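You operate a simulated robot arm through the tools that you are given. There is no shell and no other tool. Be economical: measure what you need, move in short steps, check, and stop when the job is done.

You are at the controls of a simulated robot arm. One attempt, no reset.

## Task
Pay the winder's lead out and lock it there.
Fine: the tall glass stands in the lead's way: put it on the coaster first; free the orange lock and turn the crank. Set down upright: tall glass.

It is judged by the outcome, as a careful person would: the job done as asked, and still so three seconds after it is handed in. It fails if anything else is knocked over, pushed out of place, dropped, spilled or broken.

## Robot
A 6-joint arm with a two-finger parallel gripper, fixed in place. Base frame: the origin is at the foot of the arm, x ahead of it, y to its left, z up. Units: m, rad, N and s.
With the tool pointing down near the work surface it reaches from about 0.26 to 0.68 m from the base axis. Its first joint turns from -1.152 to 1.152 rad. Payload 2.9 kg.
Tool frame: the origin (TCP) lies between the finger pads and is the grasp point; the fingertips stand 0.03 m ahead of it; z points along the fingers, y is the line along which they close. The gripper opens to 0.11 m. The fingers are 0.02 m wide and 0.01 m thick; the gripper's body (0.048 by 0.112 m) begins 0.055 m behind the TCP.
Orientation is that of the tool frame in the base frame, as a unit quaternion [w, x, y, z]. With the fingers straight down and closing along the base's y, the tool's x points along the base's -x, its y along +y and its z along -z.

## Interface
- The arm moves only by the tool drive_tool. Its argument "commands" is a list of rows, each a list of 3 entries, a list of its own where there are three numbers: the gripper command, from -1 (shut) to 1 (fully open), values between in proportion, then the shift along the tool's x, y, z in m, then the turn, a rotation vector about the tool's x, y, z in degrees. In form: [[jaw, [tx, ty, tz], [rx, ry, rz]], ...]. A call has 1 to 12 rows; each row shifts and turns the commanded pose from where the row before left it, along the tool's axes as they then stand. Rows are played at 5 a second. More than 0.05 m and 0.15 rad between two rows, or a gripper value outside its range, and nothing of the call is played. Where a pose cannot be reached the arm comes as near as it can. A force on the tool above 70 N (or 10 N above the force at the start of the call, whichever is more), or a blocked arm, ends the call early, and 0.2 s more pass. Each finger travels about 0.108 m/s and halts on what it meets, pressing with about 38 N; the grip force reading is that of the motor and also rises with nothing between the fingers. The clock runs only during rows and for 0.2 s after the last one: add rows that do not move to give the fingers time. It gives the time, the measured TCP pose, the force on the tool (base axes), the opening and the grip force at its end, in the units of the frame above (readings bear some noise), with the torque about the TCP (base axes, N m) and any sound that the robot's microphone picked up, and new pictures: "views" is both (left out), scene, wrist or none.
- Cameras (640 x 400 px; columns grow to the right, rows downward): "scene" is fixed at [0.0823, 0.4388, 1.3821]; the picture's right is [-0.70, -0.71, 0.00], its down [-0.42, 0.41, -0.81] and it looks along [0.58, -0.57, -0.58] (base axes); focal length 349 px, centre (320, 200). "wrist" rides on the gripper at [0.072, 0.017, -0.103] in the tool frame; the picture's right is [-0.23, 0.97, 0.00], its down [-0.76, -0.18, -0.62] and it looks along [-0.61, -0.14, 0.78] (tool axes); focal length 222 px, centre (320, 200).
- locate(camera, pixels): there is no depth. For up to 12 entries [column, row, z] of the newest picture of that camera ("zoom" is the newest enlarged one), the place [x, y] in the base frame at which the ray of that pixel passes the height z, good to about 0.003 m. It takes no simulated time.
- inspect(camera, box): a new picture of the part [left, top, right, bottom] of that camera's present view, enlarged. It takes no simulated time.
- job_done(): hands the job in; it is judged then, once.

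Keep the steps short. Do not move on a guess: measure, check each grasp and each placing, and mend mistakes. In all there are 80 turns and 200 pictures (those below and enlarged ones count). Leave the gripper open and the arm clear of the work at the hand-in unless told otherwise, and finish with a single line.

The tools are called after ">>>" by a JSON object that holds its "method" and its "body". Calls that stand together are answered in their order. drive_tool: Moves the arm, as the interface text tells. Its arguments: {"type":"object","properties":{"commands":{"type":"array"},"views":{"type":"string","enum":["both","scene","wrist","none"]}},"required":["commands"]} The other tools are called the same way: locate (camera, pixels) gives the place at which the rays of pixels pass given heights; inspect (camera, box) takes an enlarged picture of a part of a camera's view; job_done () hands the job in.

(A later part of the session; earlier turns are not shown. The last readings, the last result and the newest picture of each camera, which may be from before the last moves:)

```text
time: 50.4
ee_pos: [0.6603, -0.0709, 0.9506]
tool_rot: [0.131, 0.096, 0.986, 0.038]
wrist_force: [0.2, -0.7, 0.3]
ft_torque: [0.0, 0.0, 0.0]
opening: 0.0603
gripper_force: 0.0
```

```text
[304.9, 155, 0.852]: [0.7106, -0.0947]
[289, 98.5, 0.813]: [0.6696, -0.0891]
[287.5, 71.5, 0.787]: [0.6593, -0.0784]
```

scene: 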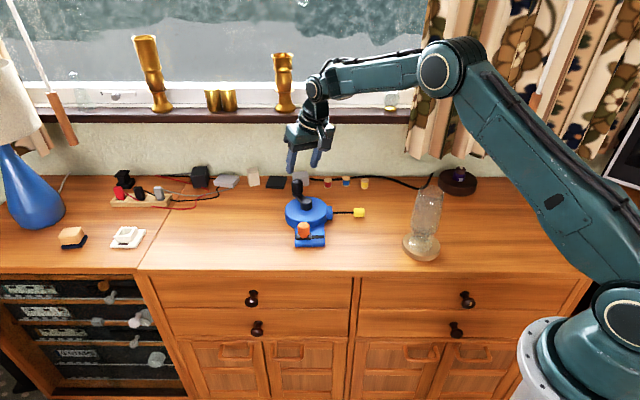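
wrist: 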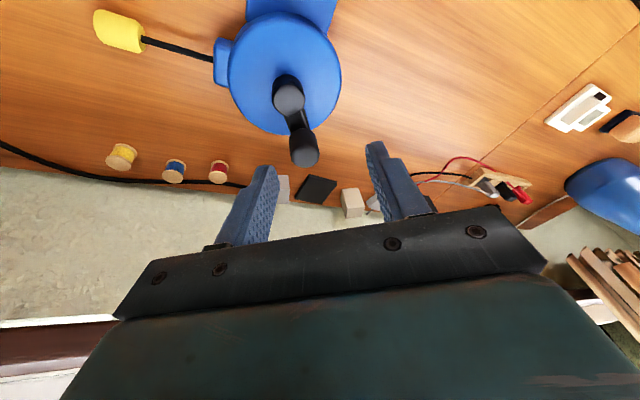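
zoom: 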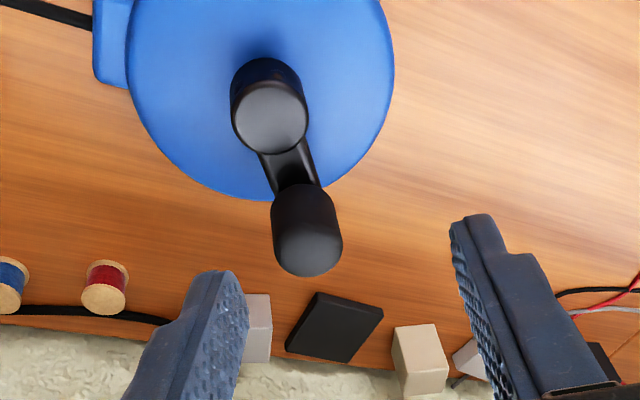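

The handle is at about (0.714,-0.095), φ ≈ -8°, and the jaw tangent is already aligned. I'll hover over it and check.

>>> {"method": "drive_tool", "body": {"commands": [[0.1, [-0.0194, -0.0104, 0.0328], [0, 0, 0]], [0.1, [-0.0194, -0.0103, 0.0328], [0, 0, 0]], [0.1, [0, 0, 0], [0, 0, 0]]], "views": "wrist"}}

>>> {"method": "inspect", "body": {"camera": "scene", "box": [275, 140, 375, 230]}}

```text
time: 51.2
ee_pos: [0.711, -0.0971, 0.8941]
tool_rot: [0.13, 0.096, 0.986, 0.038]
wrist_force: [0.8, -0.6, -1.2]
ft_torque: [-0.01, 0.0, 0.02]
opening: 0.0607
gripper_force: 0.1
```

wrist: 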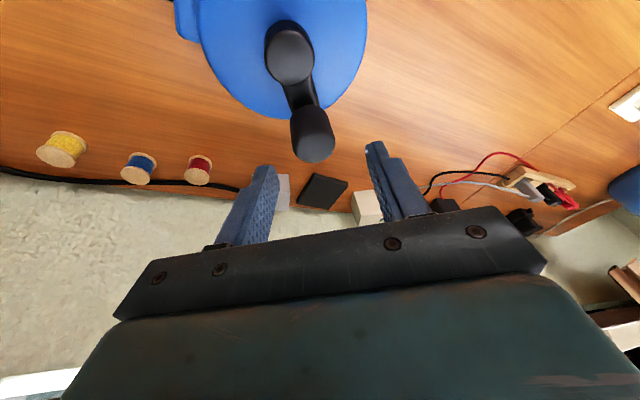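

```text
4.44 times, centred on (325, 185) of scene
```

zoom: 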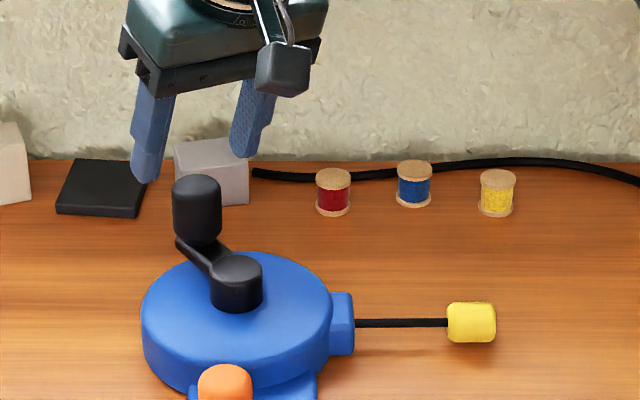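

>>> {"method": "locate", "body": {"camera": "wrist", "pixels": [[316, 146, 0.852], [307, 100, 0.805], [291, 60, 0.813]]}}

```text
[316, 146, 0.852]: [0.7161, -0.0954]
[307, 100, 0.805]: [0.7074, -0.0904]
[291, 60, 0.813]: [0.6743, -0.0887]
```

I'll descend around the handle, then start pushing counter-clockwise (tool +y) 32°.

>>> {"method": "drive_tool", "body": {"commands": [[0.1, [0.0033, -0.0011, 0.0149], [0, 0, 0]], [0.1, [0.0033, -0.0011, 0.0149], [0, 0, 0]], [0.1, [0.0033, -0.0011, 0.0149], [0, 0, 0]], [0.1, [0, 0, 0], [0, 0, 0]], [0.1, [0.0004, 0.0061, 0.0005], [0, 0, -8]], [0.1, [0.0004, 0.0061, 0.0003], [0, 0, -8]], [0.1, [0.0004, 0.0061, 0.0], [0, 0, -8]], [0.1, [0.0004, 0.0061, -0.0002], [0, 0, -8]], [0.1, [0, 0, 0], [0, 0, 0]]]}}

>>> {"method": "inspect", "body": {"camera": "scene", "box": [275, 140, 375, 230]}}

```text
time: 53.2
ee_pos: [0.7112, -0.071, 0.8479]
tool_rot: [0.135, -0.181, 0.974, 0.0]
wrist_force: [1.4, -0.3, 0.1]
ft_torque: [0.0, -0.01, 0.02]
opening: 0.061
gripper_force: 0.5
```

scene: 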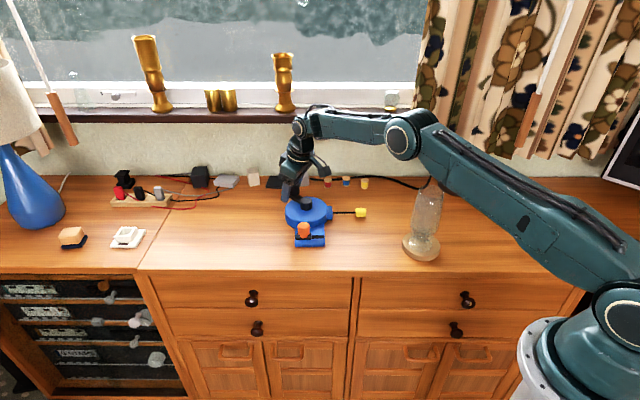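
wrist: 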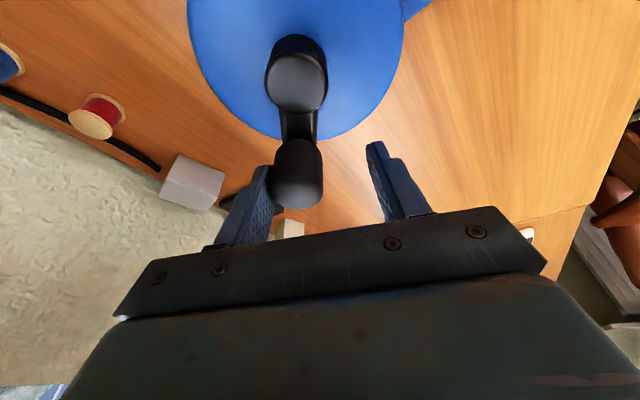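

```text
4.44 times, centred on (325, 185) of scene
```

zoom: 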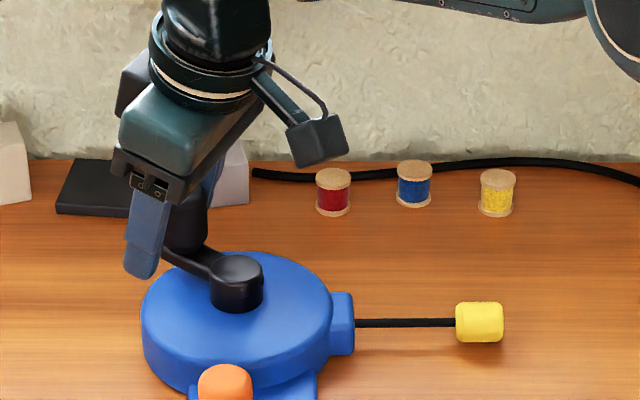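

The handle is pushed along and the plug is further out, with low force. I'll continue another 56°.

>>> {"method": "drive_tool", "body": {"commands": [[0.1, [0.0004, 0.0061, -0.0004], [0, 0, -8]], [0.1, [0.0004, 0.0061, -0.0006], [0, 0, -8]], [0.1, [0.0004, 0.0061, -0.0008], [0, 0, -8]], [0.1, [0.0004, 0.006, -0.001], [0, 0, -8]], [0.1, [0.0004, 0.006, -0.0012], [0, 0, -8]], [0.1, [0.0004, 0.006, -0.0013], [0, 0, -8]], [0.1, [0.0004, 0.006, -0.0015], [0, 0, -8]], [0.1, [0, 0, 0], [0, 0, 0]]]}}

>>> {"method": "inspect", "body": {"camera": "scene", "box": [275, 140, 375, 230]}}

```text
time: 55.0
ee_pos: [0.679, -0.0449, 0.8488]
tool_rot: [0.12, -0.617, 0.775, -0.063]
wrist_force: [0.2, -0.1, -0.3]
ft_torque: [0.02, -0.03, 0.01]
opening: 0.0608
gripper_force: 0.3
```

scene: 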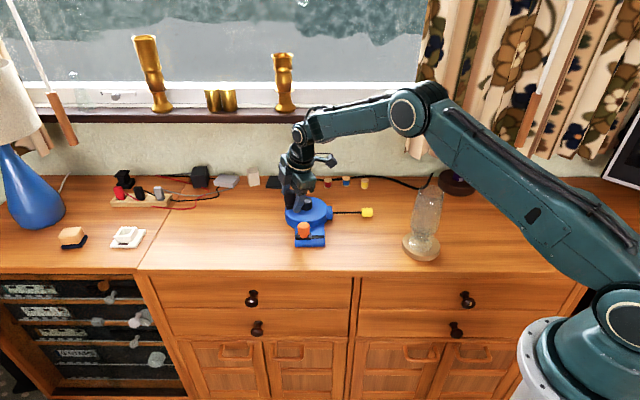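
wrist: 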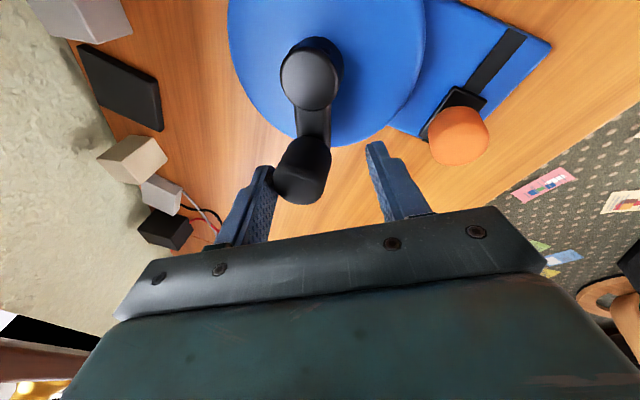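

```text
4.44 times, centred on (325, 185) of scene
```

zoom: 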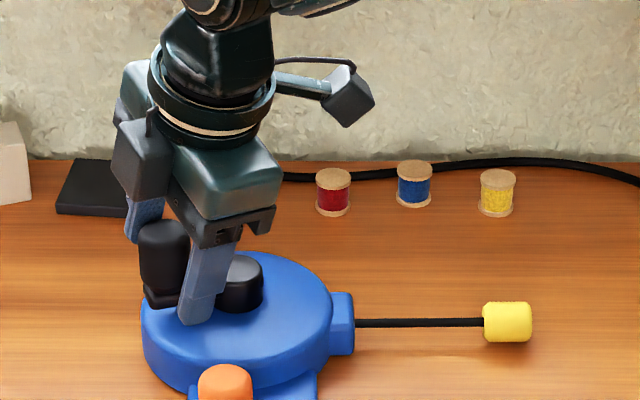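

Steady progress (plug at 531 in the zoom, body unmoved). I'll continue another 56°.

>>> {"method": "drive_tool", "body": {"commands": [[0.1, [0.0004, 0.0059, -0.0016], [0, 0, -8]], [0.1, [0.0004, 0.0059, -0.0016], [0, 0, -8]], [0.1, [0.0004, 0.0059, -0.0016], [0, 0, -8]], [0.1, [0.0004, 0.0059, -0.0016], [0, 0, -8]], [0.1, [0.0004, 0.0059, -0.0016], [0, 0, -8]], [0.1, [0.0004, 0.0059, -0.0015], [0, 0, -8]], [0.1, [0.0004, 0.006, -0.0014], [0, 0, -8]], [0.1, [0, 0, 0], [0, 0, 0]]]}}

>>> {"method": "inspect", "body": {"camera": "scene", "box": [275, 140, 375, 230]}}

```text
time: 56.8
ee_pos: [0.6396, -0.0545, 0.8486]
tool_rot: [-0.076, 0.909, -0.395, 0.112]
wrist_force: [0.2, 1.2, 0.3]
ft_torque: [-0.01, 0.01, 0.01]
opening: 0.061
gripper_force: 0.5
```

scene: 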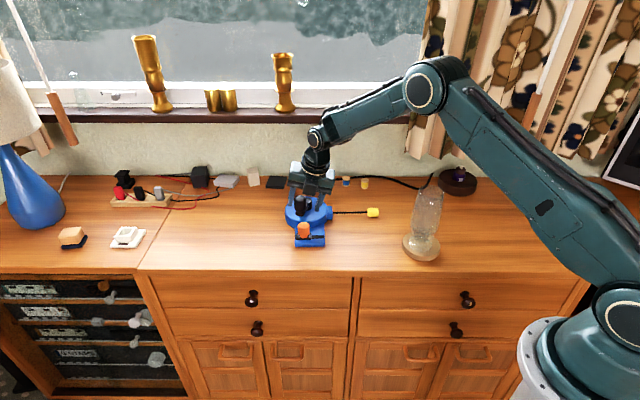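
wrist: 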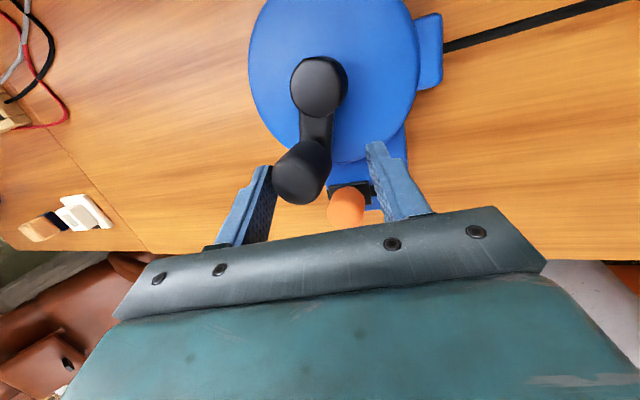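

```text
4.44 times, centred on (325, 185) of scene
```

zoom: 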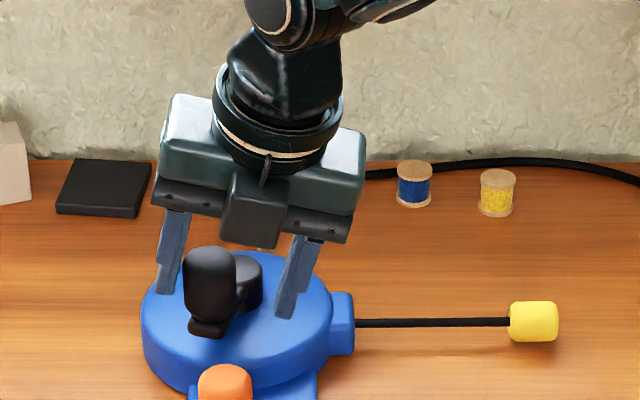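

The plug keeps moving out (zoom 558). The wrist yaw limit is near, so I'll push 16° more, then lift straight out.

>>> {"method": "drive_tool", "body": {"commands": [[0.1, [0.0004, 0.006, -0.0013], [0, 0, -8]], [0.1, [0.0004, 0.006, -0.0011], [0, 0, -8]], [0.1, [0, 0, 0], [0, 0, 0]], [0.1, [0.008, -0.0072, -0.0385], [0, 0, 0]], [0.1, [0.008, -0.0072, -0.0385], [0, 0, 0]], [0.1, [0, 0, 0], [0, 0, 8]], [0.1, [0, 0, 0], [0, 0, 8]], [0.1, [0, 0, 0], [0, 0, 8]], [0.1, [0, 0, 0], [0, 0, 8]], [0.1, [0, 0, 0], [0, 0, 8]], [0.1, [0, 0, 0], [0, 0, 8]]], "views": "none"}}

>>> {"method": "drive_tool", "body": {"commands": [[0.1, [0, 0, 0], [0, 0, 8]], [0.1, [0, 0, 0], [0, 0, 8]], [0.1, [0, 0, 0], [0, 0, 8]], [0.1, [0, 0, 0], [0, 0, 8]], [0.1, [0, 0, 0], [0, 0, 8]], [0.1, [0, 0, 0], [0, 0, 8]], [0.1, [0, 0, 0], [0, 0, 8]], [0.1, [0, 0, 0], [0, 0, 8]], [0.1, [0, 0, 0], [0, 0, 8]], [0.1, [0, 0, 0], [0, 0, 8]], [0.1, [0, 0, 0], [0, 0, 8]], [0.1, [0, 0, 0], [0, 0, 8]]], "views": "none"}}

>>> {"method": "drive_tool", "body": {"commands": [[0.1, [0, 0, 0], [0, 0, 8]], [0.1, [0, 0, 0], [0, 0, 8]], [0.1, [0, 0, 0], [0, 0, 8]], [0.1, [0, 0, 0], [0, 0, 8]], [0.1, [0, 0, 0], [5.2, 5.85, 0]], [0.1, [0, 0, 0], [5.2, 5.85, 0]], [0.1, [0, 0, 0], [0, 0, 0]]]}}

>>> {"method": "inspect", "body": {"camera": "scene", "box": [275, 140, 375, 230]}}

```text
time: 59.2
ee_pos: [0.631, -0.0642, 0.9283]
tool_rot: [-0.104, 0.764, -0.632, 0.085]
wrist_force: [0.8, -0.5, 0.2]
ft_torque: [0.03, -0.01, -0.02]
opening: 0.0607
gripper_force: 0.0
```

```text
time: 61.8
ee_pos: [0.6314, -0.0646, 0.9288]
tool_rot: [0.133, -0.042, 0.99, 0.02]
wrist_force: [-0.6, 0.7, -0.1]
ft_torque: [0.01, 0.0, 0.01]
opening: 0.0605
gripper_force: 0.1
```

```text
time: 63.4
ee_pos: [0.6313, -0.0644, 0.9289]
tool_rot: [0.001, 0.235, 0.972, -0.009]
wrist_force: [-0.1, -0.2, -0.6]
ft_torque: [-0.03, 0.0, -0.01]
opening: 0.0607
gripper_force: 0.0
```

scene: 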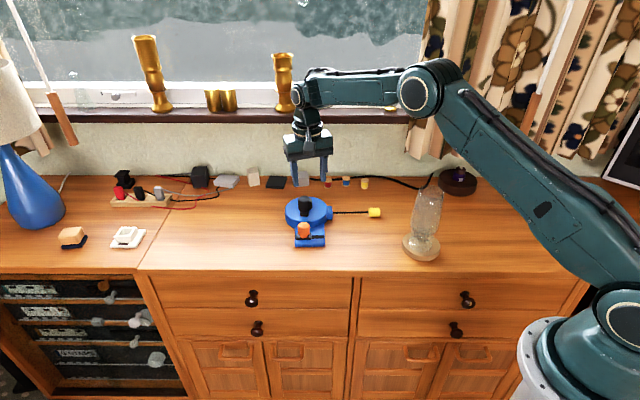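
wrist: 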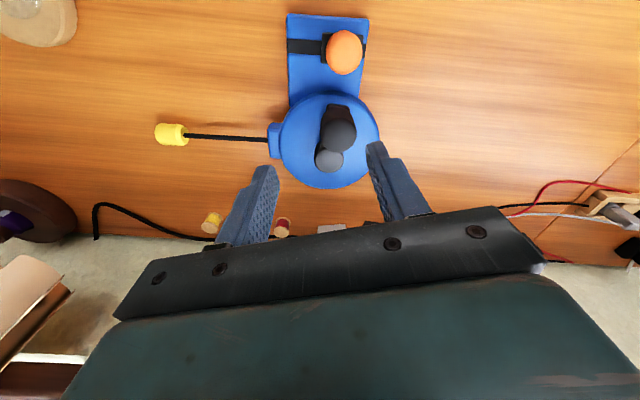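

```text
4.44 times, centred on (325, 185) of scene
```

zoom: 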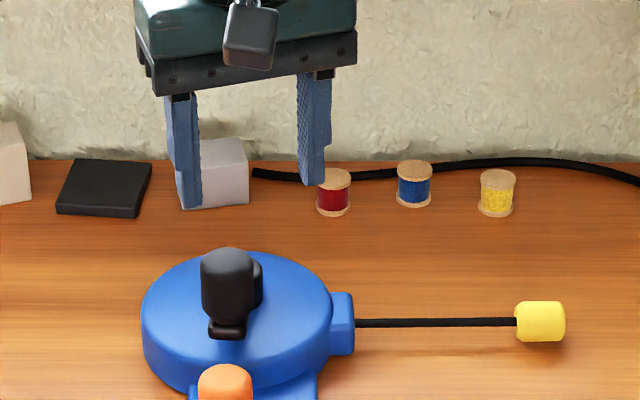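

>>> {"method": "locate", "body": {"camera": "wrist", "pixels": [[342, 135, 0.852], [328, 159, 0.813], [340, 112, 0.81], [172, 133, 0.79]]}}

>>> {"method": "locate", "body": {"camera": "scene", "pixels": [[304.3, 198, 0.852], [373, 212, 0.79]]}}

```text
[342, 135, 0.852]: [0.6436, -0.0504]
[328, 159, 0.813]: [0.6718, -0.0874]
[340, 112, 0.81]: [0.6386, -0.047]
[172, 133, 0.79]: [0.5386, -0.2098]
```

```text
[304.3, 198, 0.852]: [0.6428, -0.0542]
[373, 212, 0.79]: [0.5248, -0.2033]
```

The handle is at (0.642,-0.051). I'll cage it again with the tool vertical and push another 40°.

>>> {"method": "drive_tool", "body": {"commands": [[0.1, [-0.0034, 0.0168, 0], [0, 0, 0]], [0.1, [0, 0, 0], [0, 0, 8]], [0.1, [0, 0, 0.015], [0, 0, 8]], [0.1, [0, 0, 0.025], [0, 0, 0]], [0.1, [0, 0, 0.025], [0, 0, 0]], [0.1, [0, 0, 0.018], [0, 0, 0]], [0.1, [0.0004, -0.0064, 0], [0, 0, 0]], [0.1, [-0.0005, -0.0064, 0], [0, 0, -8]], [0.1, [-0.0005, -0.0064, 0], [0, 0, -8]], [0.1, [-0.0005, -0.0064, 0], [0, 0, -8]], [0.1, [-0.0005, -0.0064, 0], [0, 0, -8]], [0.1, [0, 0, 0], [0, 0, 0]]], "views": "wrist"}}

>>> {"method": "inspect", "body": {"camera": "scene", "box": [275, 140, 395, 230]}}

```text
time: 66.0
ee_pos: [0.6269, -0.0796, 0.8461]
tool_rot: [0.002, 0.095, 0.995, -0.009]
wrist_force: [-0.1, 6.0, 0.6]
ft_torque: [0.19, -0.04, 0.04]
opening: 0.0631
gripper_force: 2.9
```

wrist: 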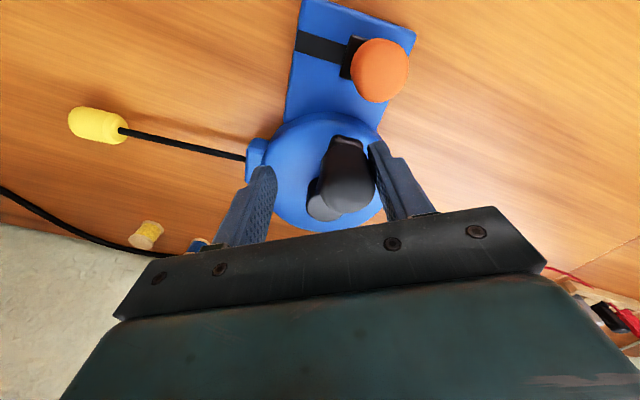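

```text
4.44 times, centred on (335, 185) of scene
```

zoom: 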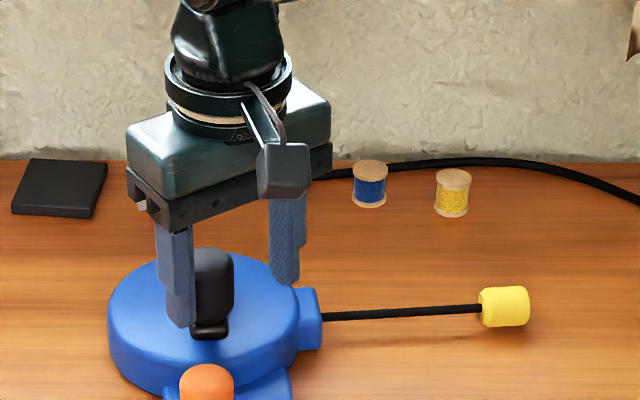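

The body shifted slightly this time (disk edge moved about 2 px) with 6 N on the tool, and the lead didn't lengthen relative to the body. The crank is at its end stop, so the lead is fully out. I'll back off and lift.

>>> {"method": "drive_tool", "body": {"commands": [[0.1, [0, 0.006, 0], [0, 0, 0]], [0.1, [0, 0.002, 0], [0, 0, 0]], [0.1, [0, 0, -0.03], [0, 0, 0]], [0.1, [0, 0, -0.04], [0, 0, 0]], [0.1, [0, 0, -0.05], [0, 0, 0]], [0.1, [0, 0, 0], [0, 0, 0]]]}}

>>> {"method": "inspect", "body": {"camera": "scene", "box": [275, 170, 395, 260]}}

>>> {"method": "inspect", "body": {"camera": "wrist", "box": [120, 20, 440, 220]}}

```text
time: 67.4
ee_pos: [0.6286, -0.0704, 0.9668]
tool_rot: [0.001, 0.097, 0.995, -0.009]
wrist_force: [0.3, -0.4, 0.8]
ft_torque: [-0.03, 0.03, 0.01]
opening: 0.0607
gripper_force: 0.0
```

scene: 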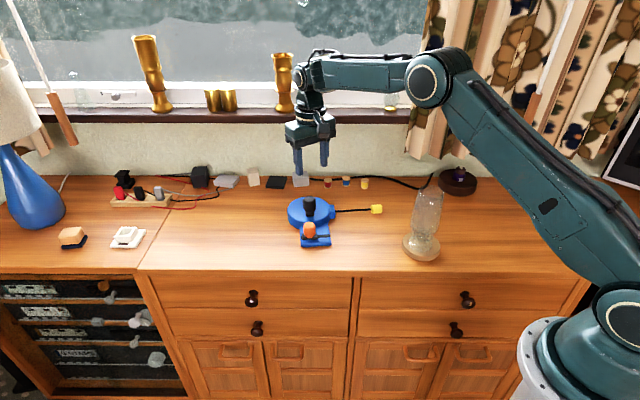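
wrist: 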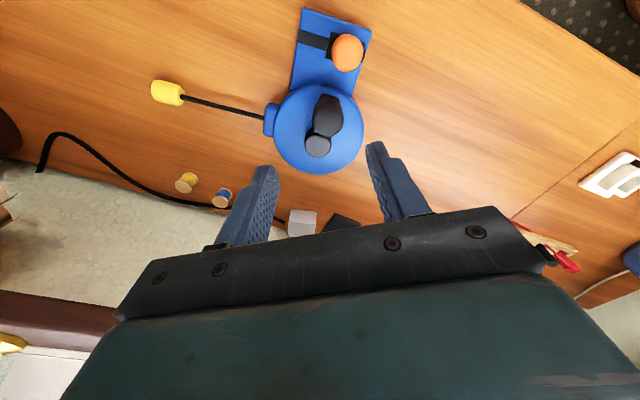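

```text
4.44 times, centred on (335, 215) of scene
```

zoom: 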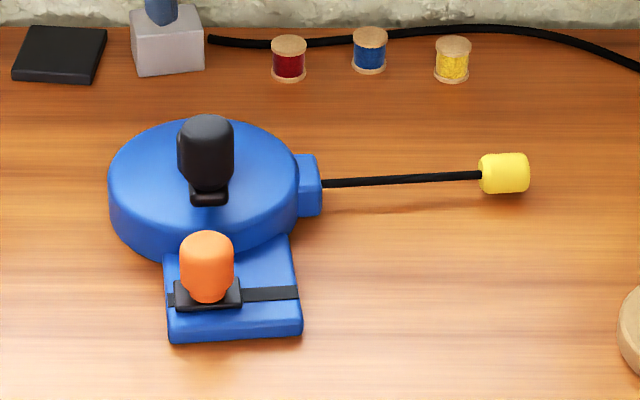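

```text
2.00 times, centred on (280, 120) of wrist
```

zoom: 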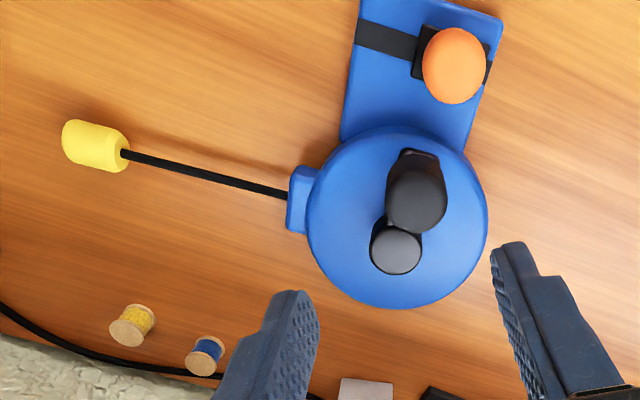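

The lead is fully out, and the winder has turned only a few degrees. Now I'll measure the orange knob and slot direction for locking, plus the body pose.

>>> {"method": "inspect", "body": {"camera": "scene", "box": [285, 195, 345, 255]}}

>>> {"method": "locate", "body": {"camera": "wrist", "pixels": [[347, 49, 0.805], [347, 49, 0.815], [343, 40, 0.785], [299, 38, 0.785], [293, 92, 0.785], [352, 155, 0.79], [319, 143, 0.813], [335, 117, 0.852], [168, 93, 0.785]]}}

```text
6.67 times, centred on (315, 225) of scene
```

zoom: 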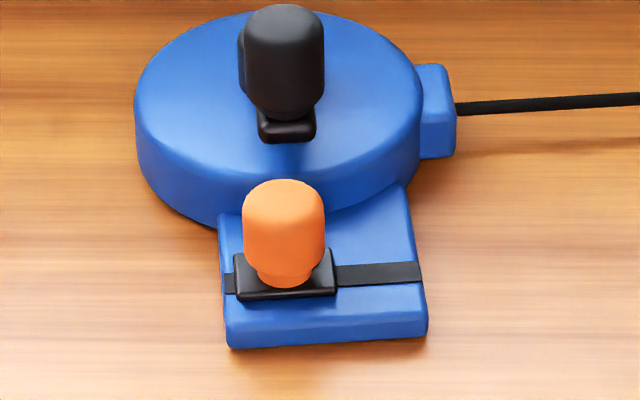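

```text
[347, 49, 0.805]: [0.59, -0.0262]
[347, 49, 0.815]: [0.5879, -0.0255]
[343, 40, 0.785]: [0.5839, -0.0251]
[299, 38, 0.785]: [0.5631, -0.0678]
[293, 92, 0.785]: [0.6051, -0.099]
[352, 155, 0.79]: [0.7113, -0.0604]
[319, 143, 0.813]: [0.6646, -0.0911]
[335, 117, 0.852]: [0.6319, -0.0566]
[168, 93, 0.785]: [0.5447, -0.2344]
```

>>> {"method": "locate", "body": {"camera": "zoom", "pixels": [[284, 200, 0.805], [284, 200, 0.815], [286, 270, 0.787], [421, 272, 0.785], [226, 283, 0.785], [228, 347, 0.765], [427, 336, 0.765], [225, 335, 0.78], [425, 318, 0.78]]}}

```text
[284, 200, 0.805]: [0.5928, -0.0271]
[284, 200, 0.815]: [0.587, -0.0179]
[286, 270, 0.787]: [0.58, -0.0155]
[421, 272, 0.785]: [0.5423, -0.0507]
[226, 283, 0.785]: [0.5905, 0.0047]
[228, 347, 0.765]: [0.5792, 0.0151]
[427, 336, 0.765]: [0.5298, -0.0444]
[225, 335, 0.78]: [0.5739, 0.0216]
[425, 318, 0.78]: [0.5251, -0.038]
```

The box end moved about 15 mm (mostly a 5° swing around the hub), so I'll put it back. I'll grip the lock housing's two ends with the jaws along the slot and move it back gently. First I go above it and look.

>>> {"method": "drive_tool", "body": {"commands": [[0.6, [0, 0, 0], [0, 0, 7.35]], [1, [0, 0, 0], [0, 0, 7.35]], [1, [0, 0, 0], [0, 0, 7.35]], [1, [0, 0, 0], [0, 0, 7.35]], [1, [0.0392, -0.0023, 0], [0, 0, 0]], [1, [0.0392, -0.0024, 0], [0, 0, 0]], [1, [0, 0, 0.04], [0, 0, 0]], [1, [0, 0, 0.04], [0, 0, 0]], [1, [0, 0, 0], [0, 0, 0]]]}}

>>> {"method": "inspect", "body": {"camera": "scene", "box": [275, 170, 365, 260]}}

>>> {"method": "inspect", "body": {"camera": "wrist", "box": [200, 50, 460, 220]}}

```text
time: 69.4
ee_pos: [0.565, -0.0224, 0.8856]
tool_rot: [0.004, 0.347, 0.938, -0.008]
wrist_force: [0.3, 0.0, -0.1]
ft_torque: [0.03, -0.01, -0.01]
opening: 0.11
gripper_force: 0.1
```

scene: 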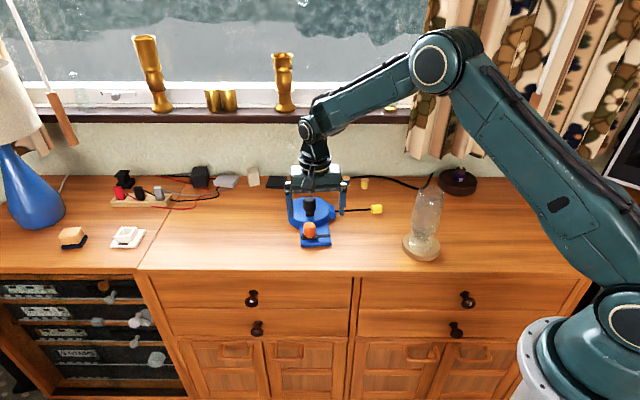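
wrist: 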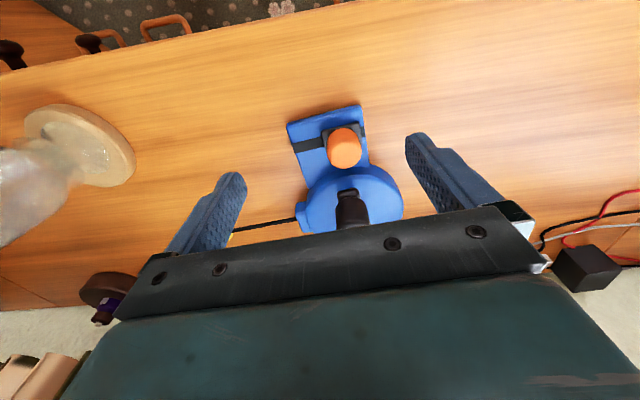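

```text
4.44 times, centred on (320, 215) of scene
```

zoom: 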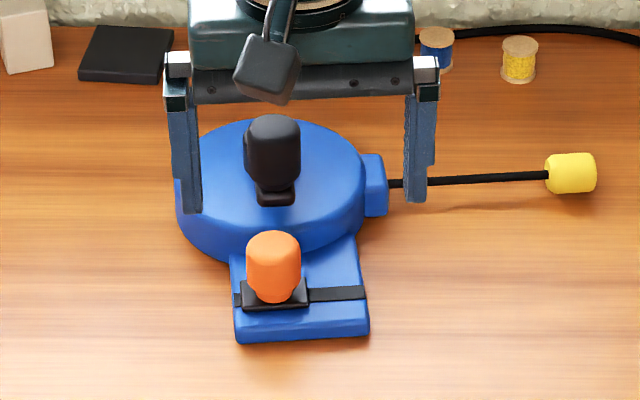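

```text
2.35 times, centred on (330, 135) of wrist
```

zoom: 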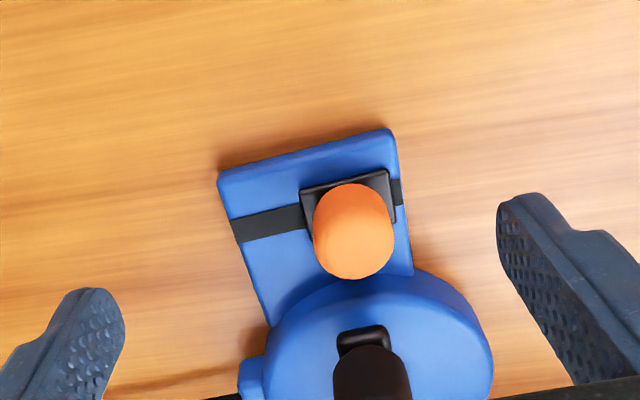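

>>> {"method": "locate", "body": {"camera": "zoom", "pixels": [[233, 230, 0.785], [402, 192, 0.785], [219, 178, 0.782], [392, 134, 0.782], [357, 242, 0.812], [270, 325, 0.782]]}}

```text
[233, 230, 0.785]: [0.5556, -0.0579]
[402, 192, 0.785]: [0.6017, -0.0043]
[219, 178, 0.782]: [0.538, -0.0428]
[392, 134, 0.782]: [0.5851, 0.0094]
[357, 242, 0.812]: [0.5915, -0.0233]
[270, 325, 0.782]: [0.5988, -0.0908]
```

The housing centre is at about (0.575,-0.031), with its slot along 49°. I'll shift over it and lower beside its ends to TCP z 0.800.

>>> {"method": "drive_tool", "body": {"commands": [[1, [-0.0132, 0, 0.02], [0, 0, 0]], [1, [0, 0, 0.03], [0, 0, 0]], [1, [0, 0, 0.025], [0, 0, 0]], [1, [0, 0, 0.01], [0, 0, 0]], [1, [0, 0, 0], [0, 0, 0]]], "views": "none"}}

>>> {"method": "inspect", "body": {"camera": "scene", "box": [275, 170, 365, 260]}}

>>> {"method": "inspect", "body": {"camera": "wrist", "box": [200, 70, 460, 230]}}

```text
time: 70.6
ee_pos: [0.5755, -0.0335, 0.7998]
tool_rot: [0.004, 0.347, 0.938, -0.009]
wrist_force: [0.2, -0.5, -0.5]
ft_torque: [-0.01, 0.0, 0.03]
opening: 0.1102
gripper_force: 0.0
```

```text
4.44 times, centred on (320, 215) of scene
```

zoom: 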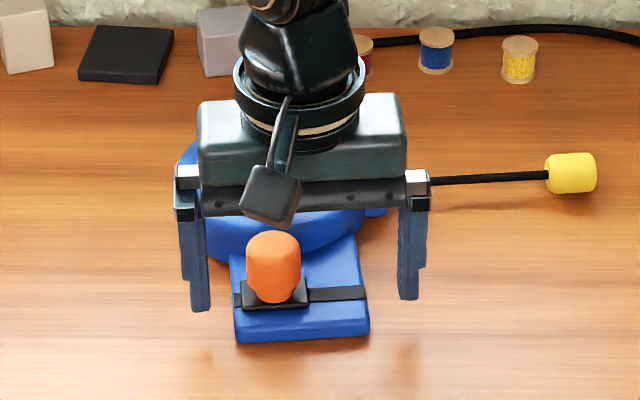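

```text
2.46 times, centred on (330, 150) of wrist
```

zoom: 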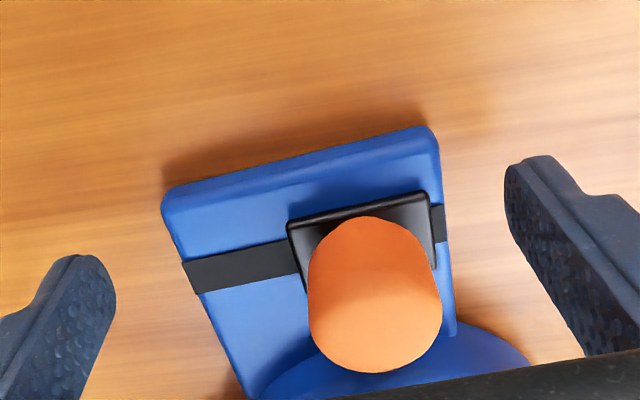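

The tips flank the housing ends. I'll lower 4 mm more and close gently onto the housing.

>>> {"method": "drive_tool", "body": {"commands": [[1, [0, 0, 0.004], [0, 0, 0]], [0.7, [0, 0, 0], [0, 0, 0]], [0.5, [0, 0, 0], [0, 0, 0]], [0.4, [0, 0, 0], [0, 0, 0]], [0.32, [0, 0, 0], [0, 0, 0]], [0.25, [0, 0, 0], [0, 0, 0]], [0.2, [0, 0, 0], [0, 0, 0]], [0.2, [0, 0, 0], [0, 0, 0]]], "views": "none"}}

>>> {"method": "inspect", "body": {"camera": "scene", "box": [275, 170, 365, 260]}}

```text
time: 72.4
ee_pos: [0.576, -0.0331, 0.7953]
tool_rot: [0.004, 0.347, 0.938, -0.007]
wrist_force: [0.0, 0.9, -0.5]
ft_torque: [0.05, -0.05, 0.02]
opening: 0.0666
gripper_force: 0.5
```

```text
4.44 times, centred on (320, 215) of scene
```

zoom: 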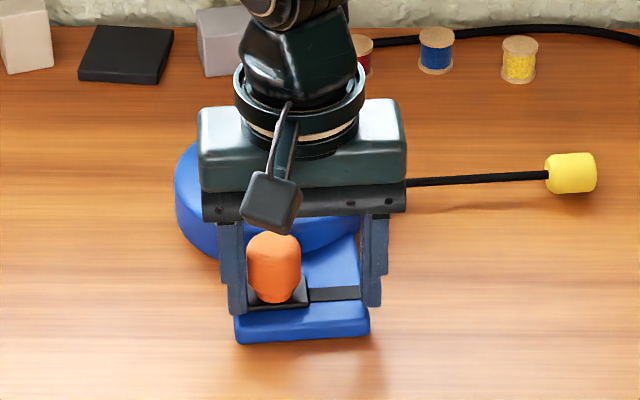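

The opening reached 0.067 without real grip force, yet the housing looks about 0.077 wide. The tips may still be above it, so I'll check with measurements.

>>> {"method": "locate", "body": {"camera": "zoom", "pixels": [[238, 314, 0.765], [238, 314, 0.775], [238, 314, 0.785], [372, 306, 0.765], [372, 306, 0.785], [370, 320, 0.765], [370, 320, 0.775], [237, 342, 0.765], [237, 342, 0.755]]}}

>>> {"method": "inspect", "body": {"camera": "wrist", "box": [200, 70, 460, 230]}}

```text
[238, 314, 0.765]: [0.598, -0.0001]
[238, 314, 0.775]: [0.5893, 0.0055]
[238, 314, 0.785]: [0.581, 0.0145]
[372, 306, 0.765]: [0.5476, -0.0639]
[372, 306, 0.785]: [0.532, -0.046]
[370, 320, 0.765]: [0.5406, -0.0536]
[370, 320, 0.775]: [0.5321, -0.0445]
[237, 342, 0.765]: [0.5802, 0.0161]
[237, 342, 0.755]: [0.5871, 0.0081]
```

```text
2.46 times, centred on (330, 150) of wrist
```

zoom: 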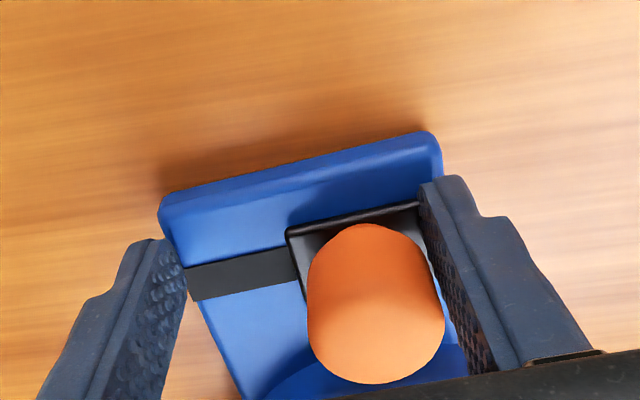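

The tips appear to be above the housing top, so it is lower than I estimated. I'll open, then descend in small steps while watching the force.

>>> {"method": "drive_tool", "body": {"commands": [[0.75, [0, 0, 0], [0, 0, 0]], [0.75, [0, 0, 0], [0, 0, 0]], [0.75, [0, 0, 0.002], [0, 0, 0]], [0.75, [0, 0, 0.002], [0, 0, 0]], [0.75, [0, 0, 0], [0, 0, 0]]], "views": "none"}}

>>> {"method": "inspect", "body": {"camera": "scene", "box": [275, 170, 365, 260]}}

```text
time: 73.6
ee_pos: [0.5761, -0.033, 0.7918]
tool_rot: [0.004, 0.347, 0.938, -0.009]
wrist_force: [0.0, 0.0, 0.4]
ft_torque: [-0.01, 0.0, -0.03]
opening: 0.0964
gripper_force: 0.0
```

```text
4.44 times, centred on (320, 215) of scene
```

zoom: 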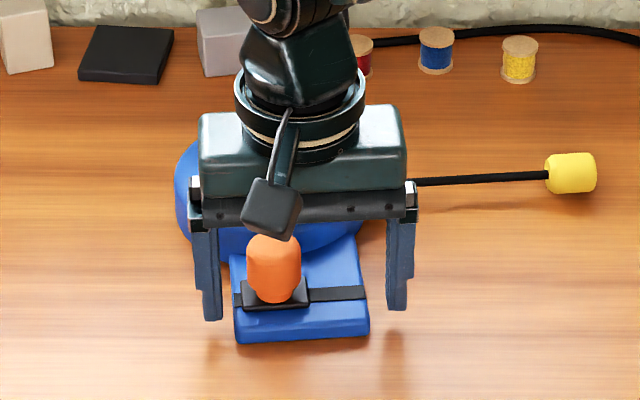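

From the fingertip shadows the table is about 20 mm lower than estimated. I'll shift 13 mm inward and descend 12 mm more so the tips flank the housing ends.

>>> {"method": "drive_tool", "body": {"commands": [[0.9, [-0.013, 0, 0], [0, 0, 0]], [0.9, [0, 0, 0.004], [0, 0, 0]], [0.9, [0, 0, 0.004], [0, 0, 0]], [0.9, [0, 0, 0.004], [0, 0, 0]], [0.9, [0, 0, 0], [0, 0, 0]]], "views": "none"}}

>>> {"method": "inspect", "body": {"camera": "scene", "box": [275, 170, 365, 260]}}

>>> {"method": "inspect", "body": {"camera": "wrist", "box": [200, 70, 460, 230]}}

```text
time: 74.8
ee_pos: [0.5847, -0.0419, 0.7812]
tool_rot: [0.003, 0.346, 0.938, -0.008]
wrist_force: [-5.5, 4.0, 7.3]
ft_torque: [0.42, -0.19, 0.31]
opening: 0.1043
gripper_force: 0.1
```

```text
4.44 times, centred on (320, 215) of scene
```

zoom: 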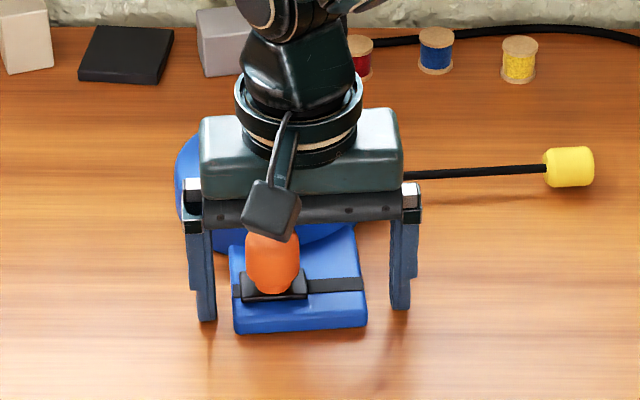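

```text
2.46 times, centred on (330, 150) of wrist
```

zoom: 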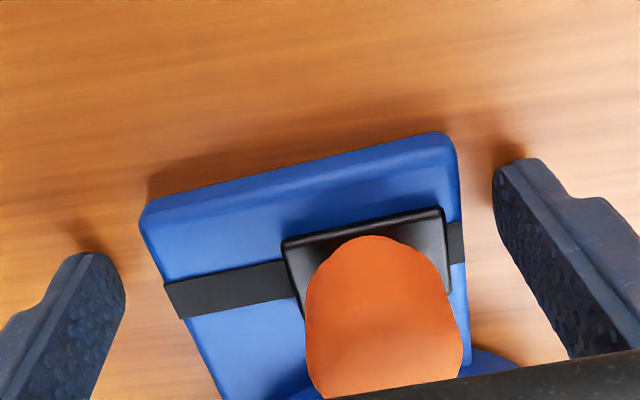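

Something behind the palm (likely the crank handle) touched (−5.5, +4 N). I'll back off 9 mm towards the front and recheck.

>>> {"method": "drive_tool", "body": {"commands": [[0.9, [0.004, 0, 0], [0, 0, 0]], [0.9, [0.005, 0, 0], [0, 0, 0]], [0.9, [0, 0, 0], [0, 0, 0]]], "views": "none"}}

>>> {"method": "inspect", "body": {"camera": "scene", "box": [275, 170, 365, 260]}}

>>> {"method": "inspect", "body": {"camera": "wrist", "box": [200, 70, 460, 230]}}

```text
time: 75.6
ee_pos: [0.5785, -0.0371, 0.7823]
tool_rot: [0.006, 0.348, 0.937, -0.008]
wrist_force: [4.5, -4.9, 8.0]
ft_torque: [0.19, -0.41, -0.4]
opening: 0.1041
gripper_force: 0.1
```

```text
4.44 times, centred on (320, 215) of scene
```

zoom: 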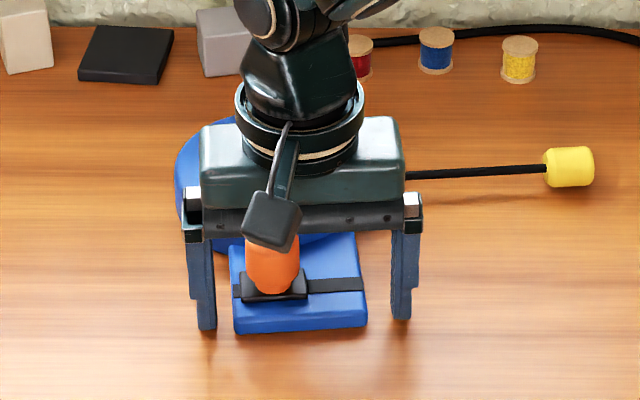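

```text
2.46 times, centred on (330, 150) of wrist
```

zoom: 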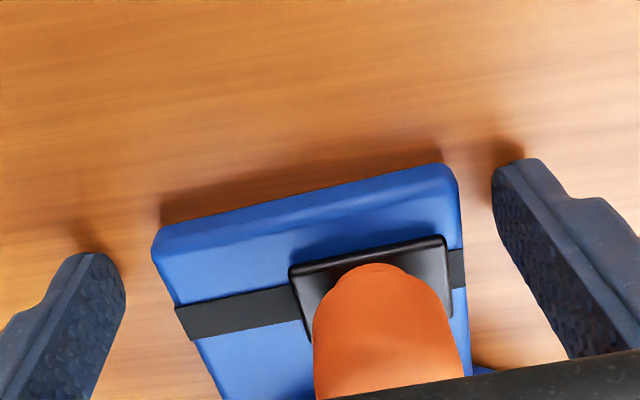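

The palm is actually pressing the top of the orange knob, so this grip won't work. I'll lift away, do the locking first, then nudge the housing back with closed fingers from the side.

>>> {"method": "drive_tool", "body": {"commands": [[0.9, [0, 0, -0.01], [0, 0, 0]], [0.9, [0, 0, -0.03], [0, 0, 0]], [0.9, [0, 0, -0.03], [0, 0, 0]], [0.6, [0, 0, -0.03], [0, 0, 0]], [0.3, [0, 0, 0], [0, 0, 0]]]}}

>>> {"method": "inspect", "body": {"camera": "scene", "box": [275, 170, 365, 260]}}

>>> {"method": "inspect", "body": {"camera": "wrist", "box": [200, 50, 460, 220]}}

```text
time: 76.8
ee_pos: [0.5776, -0.0349, 0.8809]
tool_rot: [0.003, 0.347, 0.938, -0.007]
wrist_force: [-0.3, 0.0, -0.3]
ft_torque: [0.01, 0.0, 0.0]
opening: 0.0714
gripper_force: 0.0
```

scene: 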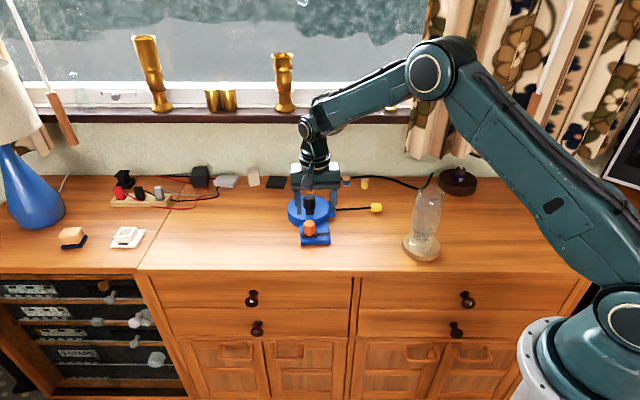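
wrist: 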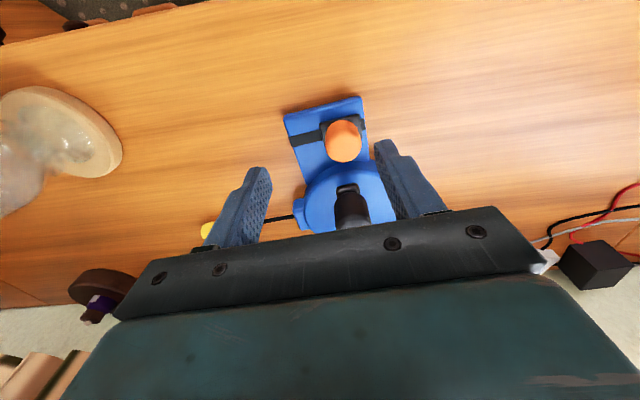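

```text
4.44 times, centred on (320, 215) of scene
```

zoom: 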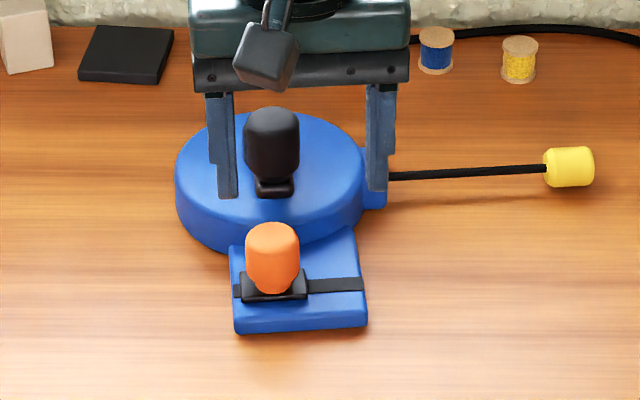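

```text
2.35 times, centred on (330, 135) of wrist
```

zoom: 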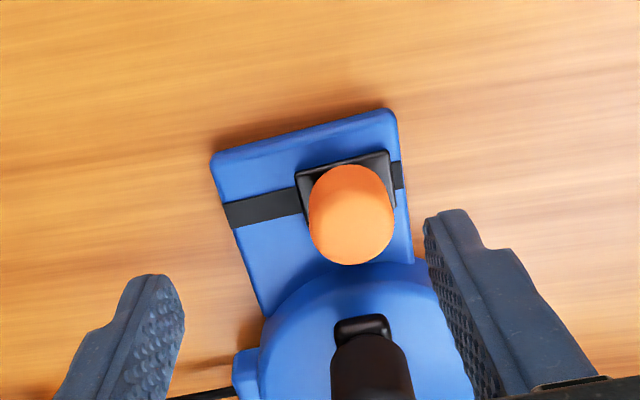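

>>> {"method": "locate", "body": {"camera": "zoom", "pixels": [[352, 222, 0.805], [352, 222, 0.815], [346, 182, 0.77], [228, 215, 0.765], [402, 172, 0.765]]}}

>>> {"method": "locate", "body": {"camera": "scene", "pixels": [[309.4, 222.5, 0.805], [309.4, 222.5, 0.815], [309.4, 234.5, 0.77], [300.5, 235.5, 0.765], [329.8, 233.8, 0.765]]}}

```text
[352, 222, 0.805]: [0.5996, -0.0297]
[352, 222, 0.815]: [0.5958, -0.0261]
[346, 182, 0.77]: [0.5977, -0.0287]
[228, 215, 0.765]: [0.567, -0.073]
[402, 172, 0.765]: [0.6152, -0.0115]
```

```text
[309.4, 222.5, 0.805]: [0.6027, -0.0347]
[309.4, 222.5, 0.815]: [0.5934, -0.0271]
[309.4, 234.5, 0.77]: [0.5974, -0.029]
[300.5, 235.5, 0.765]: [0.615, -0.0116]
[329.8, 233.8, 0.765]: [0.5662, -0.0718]
```

Both cameras now agree: knob at (0.597,-0.028), slot direction 51.5°. I'll go over the knob, lower to TCP z 0.826, and close.

>>> {"method": "drive_tool", "body": {"commands": [[0.27, [-0.0102, 0.0179, 0], [0, 0, -2]], [0.27, [0, 0, 0.02], [0, 0, 0]], [0.27, [0, 0, 0.02], [0, 0, 0]], [0.27, [0, 0, 0.015], [0, 0, 0]], [0.27, [0, 0, 0], [0, 0, 0]], [0, [0, 0, 0], [0, 0, 0]], [-0.2, [0, 0, 0], [0, 0, 0]], [-0.4, [0, 0, 0], [0, 0, 0]], [-0.5, [0, 0, 0], [0, 0, 0]], [-0.6, [0, 0, 0], [0, 0, 0]]], "views": "none"}}

>>> {"method": "inspect", "body": {"camera": "scene", "box": [275, 170, 365, 260]}}

```text
time: 79.0
ee_pos: [0.5977, -0.0288, 0.8252]
tool_rot: [0.004, 0.331, 0.944, -0.009]
wrist_force: [-1.5, -1.5, 0.2]
ft_torque: [0.23, -0.14, -0.01]
opening: 0.0315
gripper_force: 37.8
```

```text
4.44 times, centred on (320, 215) of scene
```

zoom: 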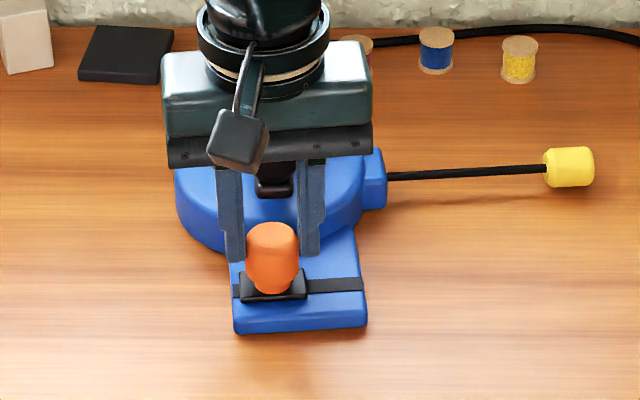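

The knob is gripped. Since the lock is at its left stop, I'll first use it to draw the housing gently back (+y along the slot, away from the recent shift), checking force and picture.

>>> {"method": "drive_tool", "body": {"commands": [[-0.6, [0, 0.002, 0], [0, 0, 0]], [-0.6, [0, 0.002, 0], [0, 0, 0]], [-0.6, [0, 0.002, 0], [0, 0, 0]], [-0.6, [0, 0.002, 0], [0, 0, 0]], [-0.6, [0, 0, 0], [0, 0, 0]]], "views": "none"}}

>>> {"method": "inspect", "body": {"camera": "scene", "box": [275, 170, 365, 260]}}

```text
time: 80.2
ee_pos: [0.602, -0.0234, 0.8243]
tool_rot: [0.004, 0.331, 0.944, -0.01]
wrist_force: [-3.3, -2.5, 0.3]
ft_torque: [0.12, -0.07, -0.3]
opening: 0.0315
gripper_force: 38.1
```

```text
4.44 times, centred on (320, 215) of scene
```

zoom: 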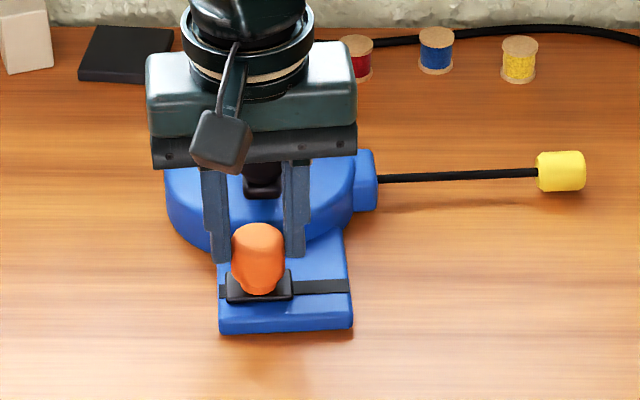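

The winder slid back with only about 4 N and is within a few mm of its original place. Now I'll slide the lock to the right (tool -y) by 28 mm in small steps.

>>> {"method": "drive_tool", "body": {"commands": [[-0.6, [0, -0.003, 0], [0, 0, 0]], [-0.6, [0, -0.004, 0], [0, 0, 0]], [-0.6, [0, -0.004, 0], [0, 0, 0]], [-0.6, [0, -0.004, 0], [0, 0, 0]], [-0.6, [0, -0.004, 0], [0, 0, 0]], [-0.6, [0, -0.004, 0], [0, 0, 0]], [-0.6, [0, -0.003, 0], [0, 0, 0]], [-0.6, [0, -0.002, 0], [0, 0, 0]], [-0.6, [0, 0, 0], [0, 0, 0]]], "views": "none"}}

>>> {"method": "inspect", "body": {"camera": "scene", "box": [275, 170, 365, 260]}}

```text
time: 82.2
ee_pos: [0.5841, -0.0443, 0.8258]
tool_rot: [0.003, 0.331, 0.944, -0.008]
wrist_force: [-0.9, 2.0, 0.5]
ft_torque: [0.46, 0.12, 0.16]
opening: 0.0312
gripper_force: 38.5
```

```text
4.44 times, centred on (320, 215) of scene
```

zoom: 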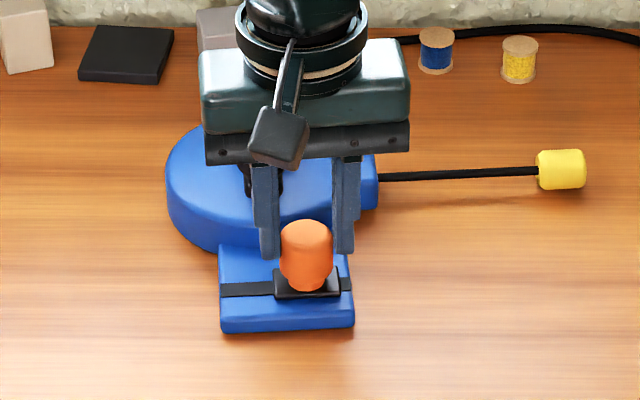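

The slider is nearly at the right end (margin 13 px, was 10 when locked). I'll push 2 mm more in 1 mm steps.

>>> {"method": "drive_tool", "body": {"commands": [[-0.6, [0, -0.001, 0], [0, 0, 0]], [-0.6, [0, -0.001, 0], [0, 0, 0]], [-0.6, [0, 0, 0], [0, 0, 0]]], "views": "none"}}

>>> {"method": "inspect", "body": {"camera": "scene", "box": [275, 170, 365, 260]}}

```text
time: 83.0
ee_pos: [0.584, -0.0461, 0.8248]
tool_rot: [0.003, 0.33, 0.944, -0.008]
wrist_force: [1.2, 0.7, -0.3]
ft_torque: [0.45, 0.27, 0.02]
opening: 0.0312
gripper_force: 38.4
```

```text
4.44 times, centred on (320, 215) of scene
```

zoom: 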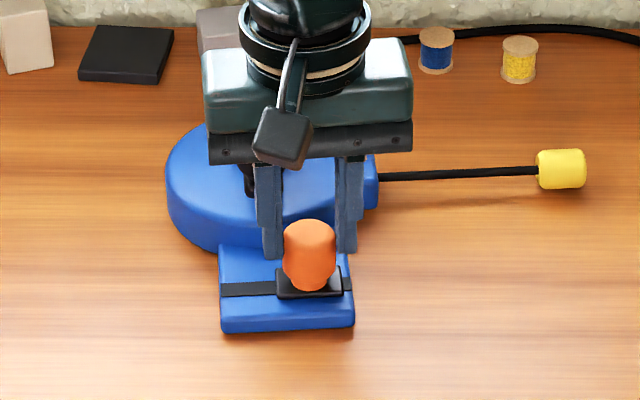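

Still moving freely (right edge 343, slot end 353). I'll give it another 1.5 mm until the stop is felt.

>>> {"method": "drive_tool", "body": {"commands": [[-0.6, [0, -0.001, 0], [0, 0, 0]], [-0.6, [0, -0.0005, 0], [0, 0, 0]], [-0.6, [0, 0, 0], [0, 0, 0]]], "views": "none"}}

>>> {"method": "inspect", "body": {"camera": "scene", "box": [275, 170, 365, 260]}}

```text
time: 83.8
ee_pos: [0.5832, -0.0466, 0.8254]
tool_rot: [0.004, 0.33, 0.944, -0.008]
wrist_force: [2.0, 0.7, 0.4]
ft_torque: [0.51, 0.19, 0.09]
opening: 0.0314
gripper_force: 37.7
```

```text
4.44 times, centred on (320, 215) of scene
```

zoom: 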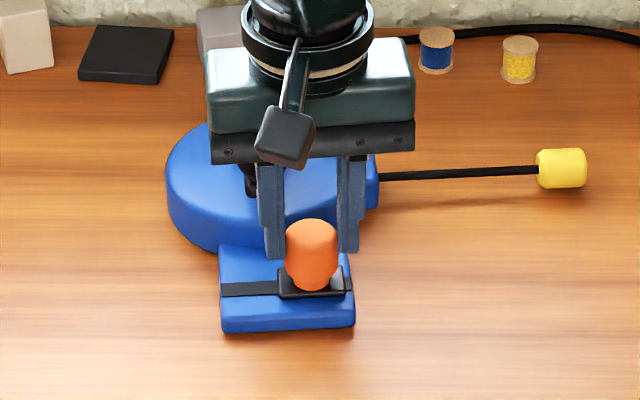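

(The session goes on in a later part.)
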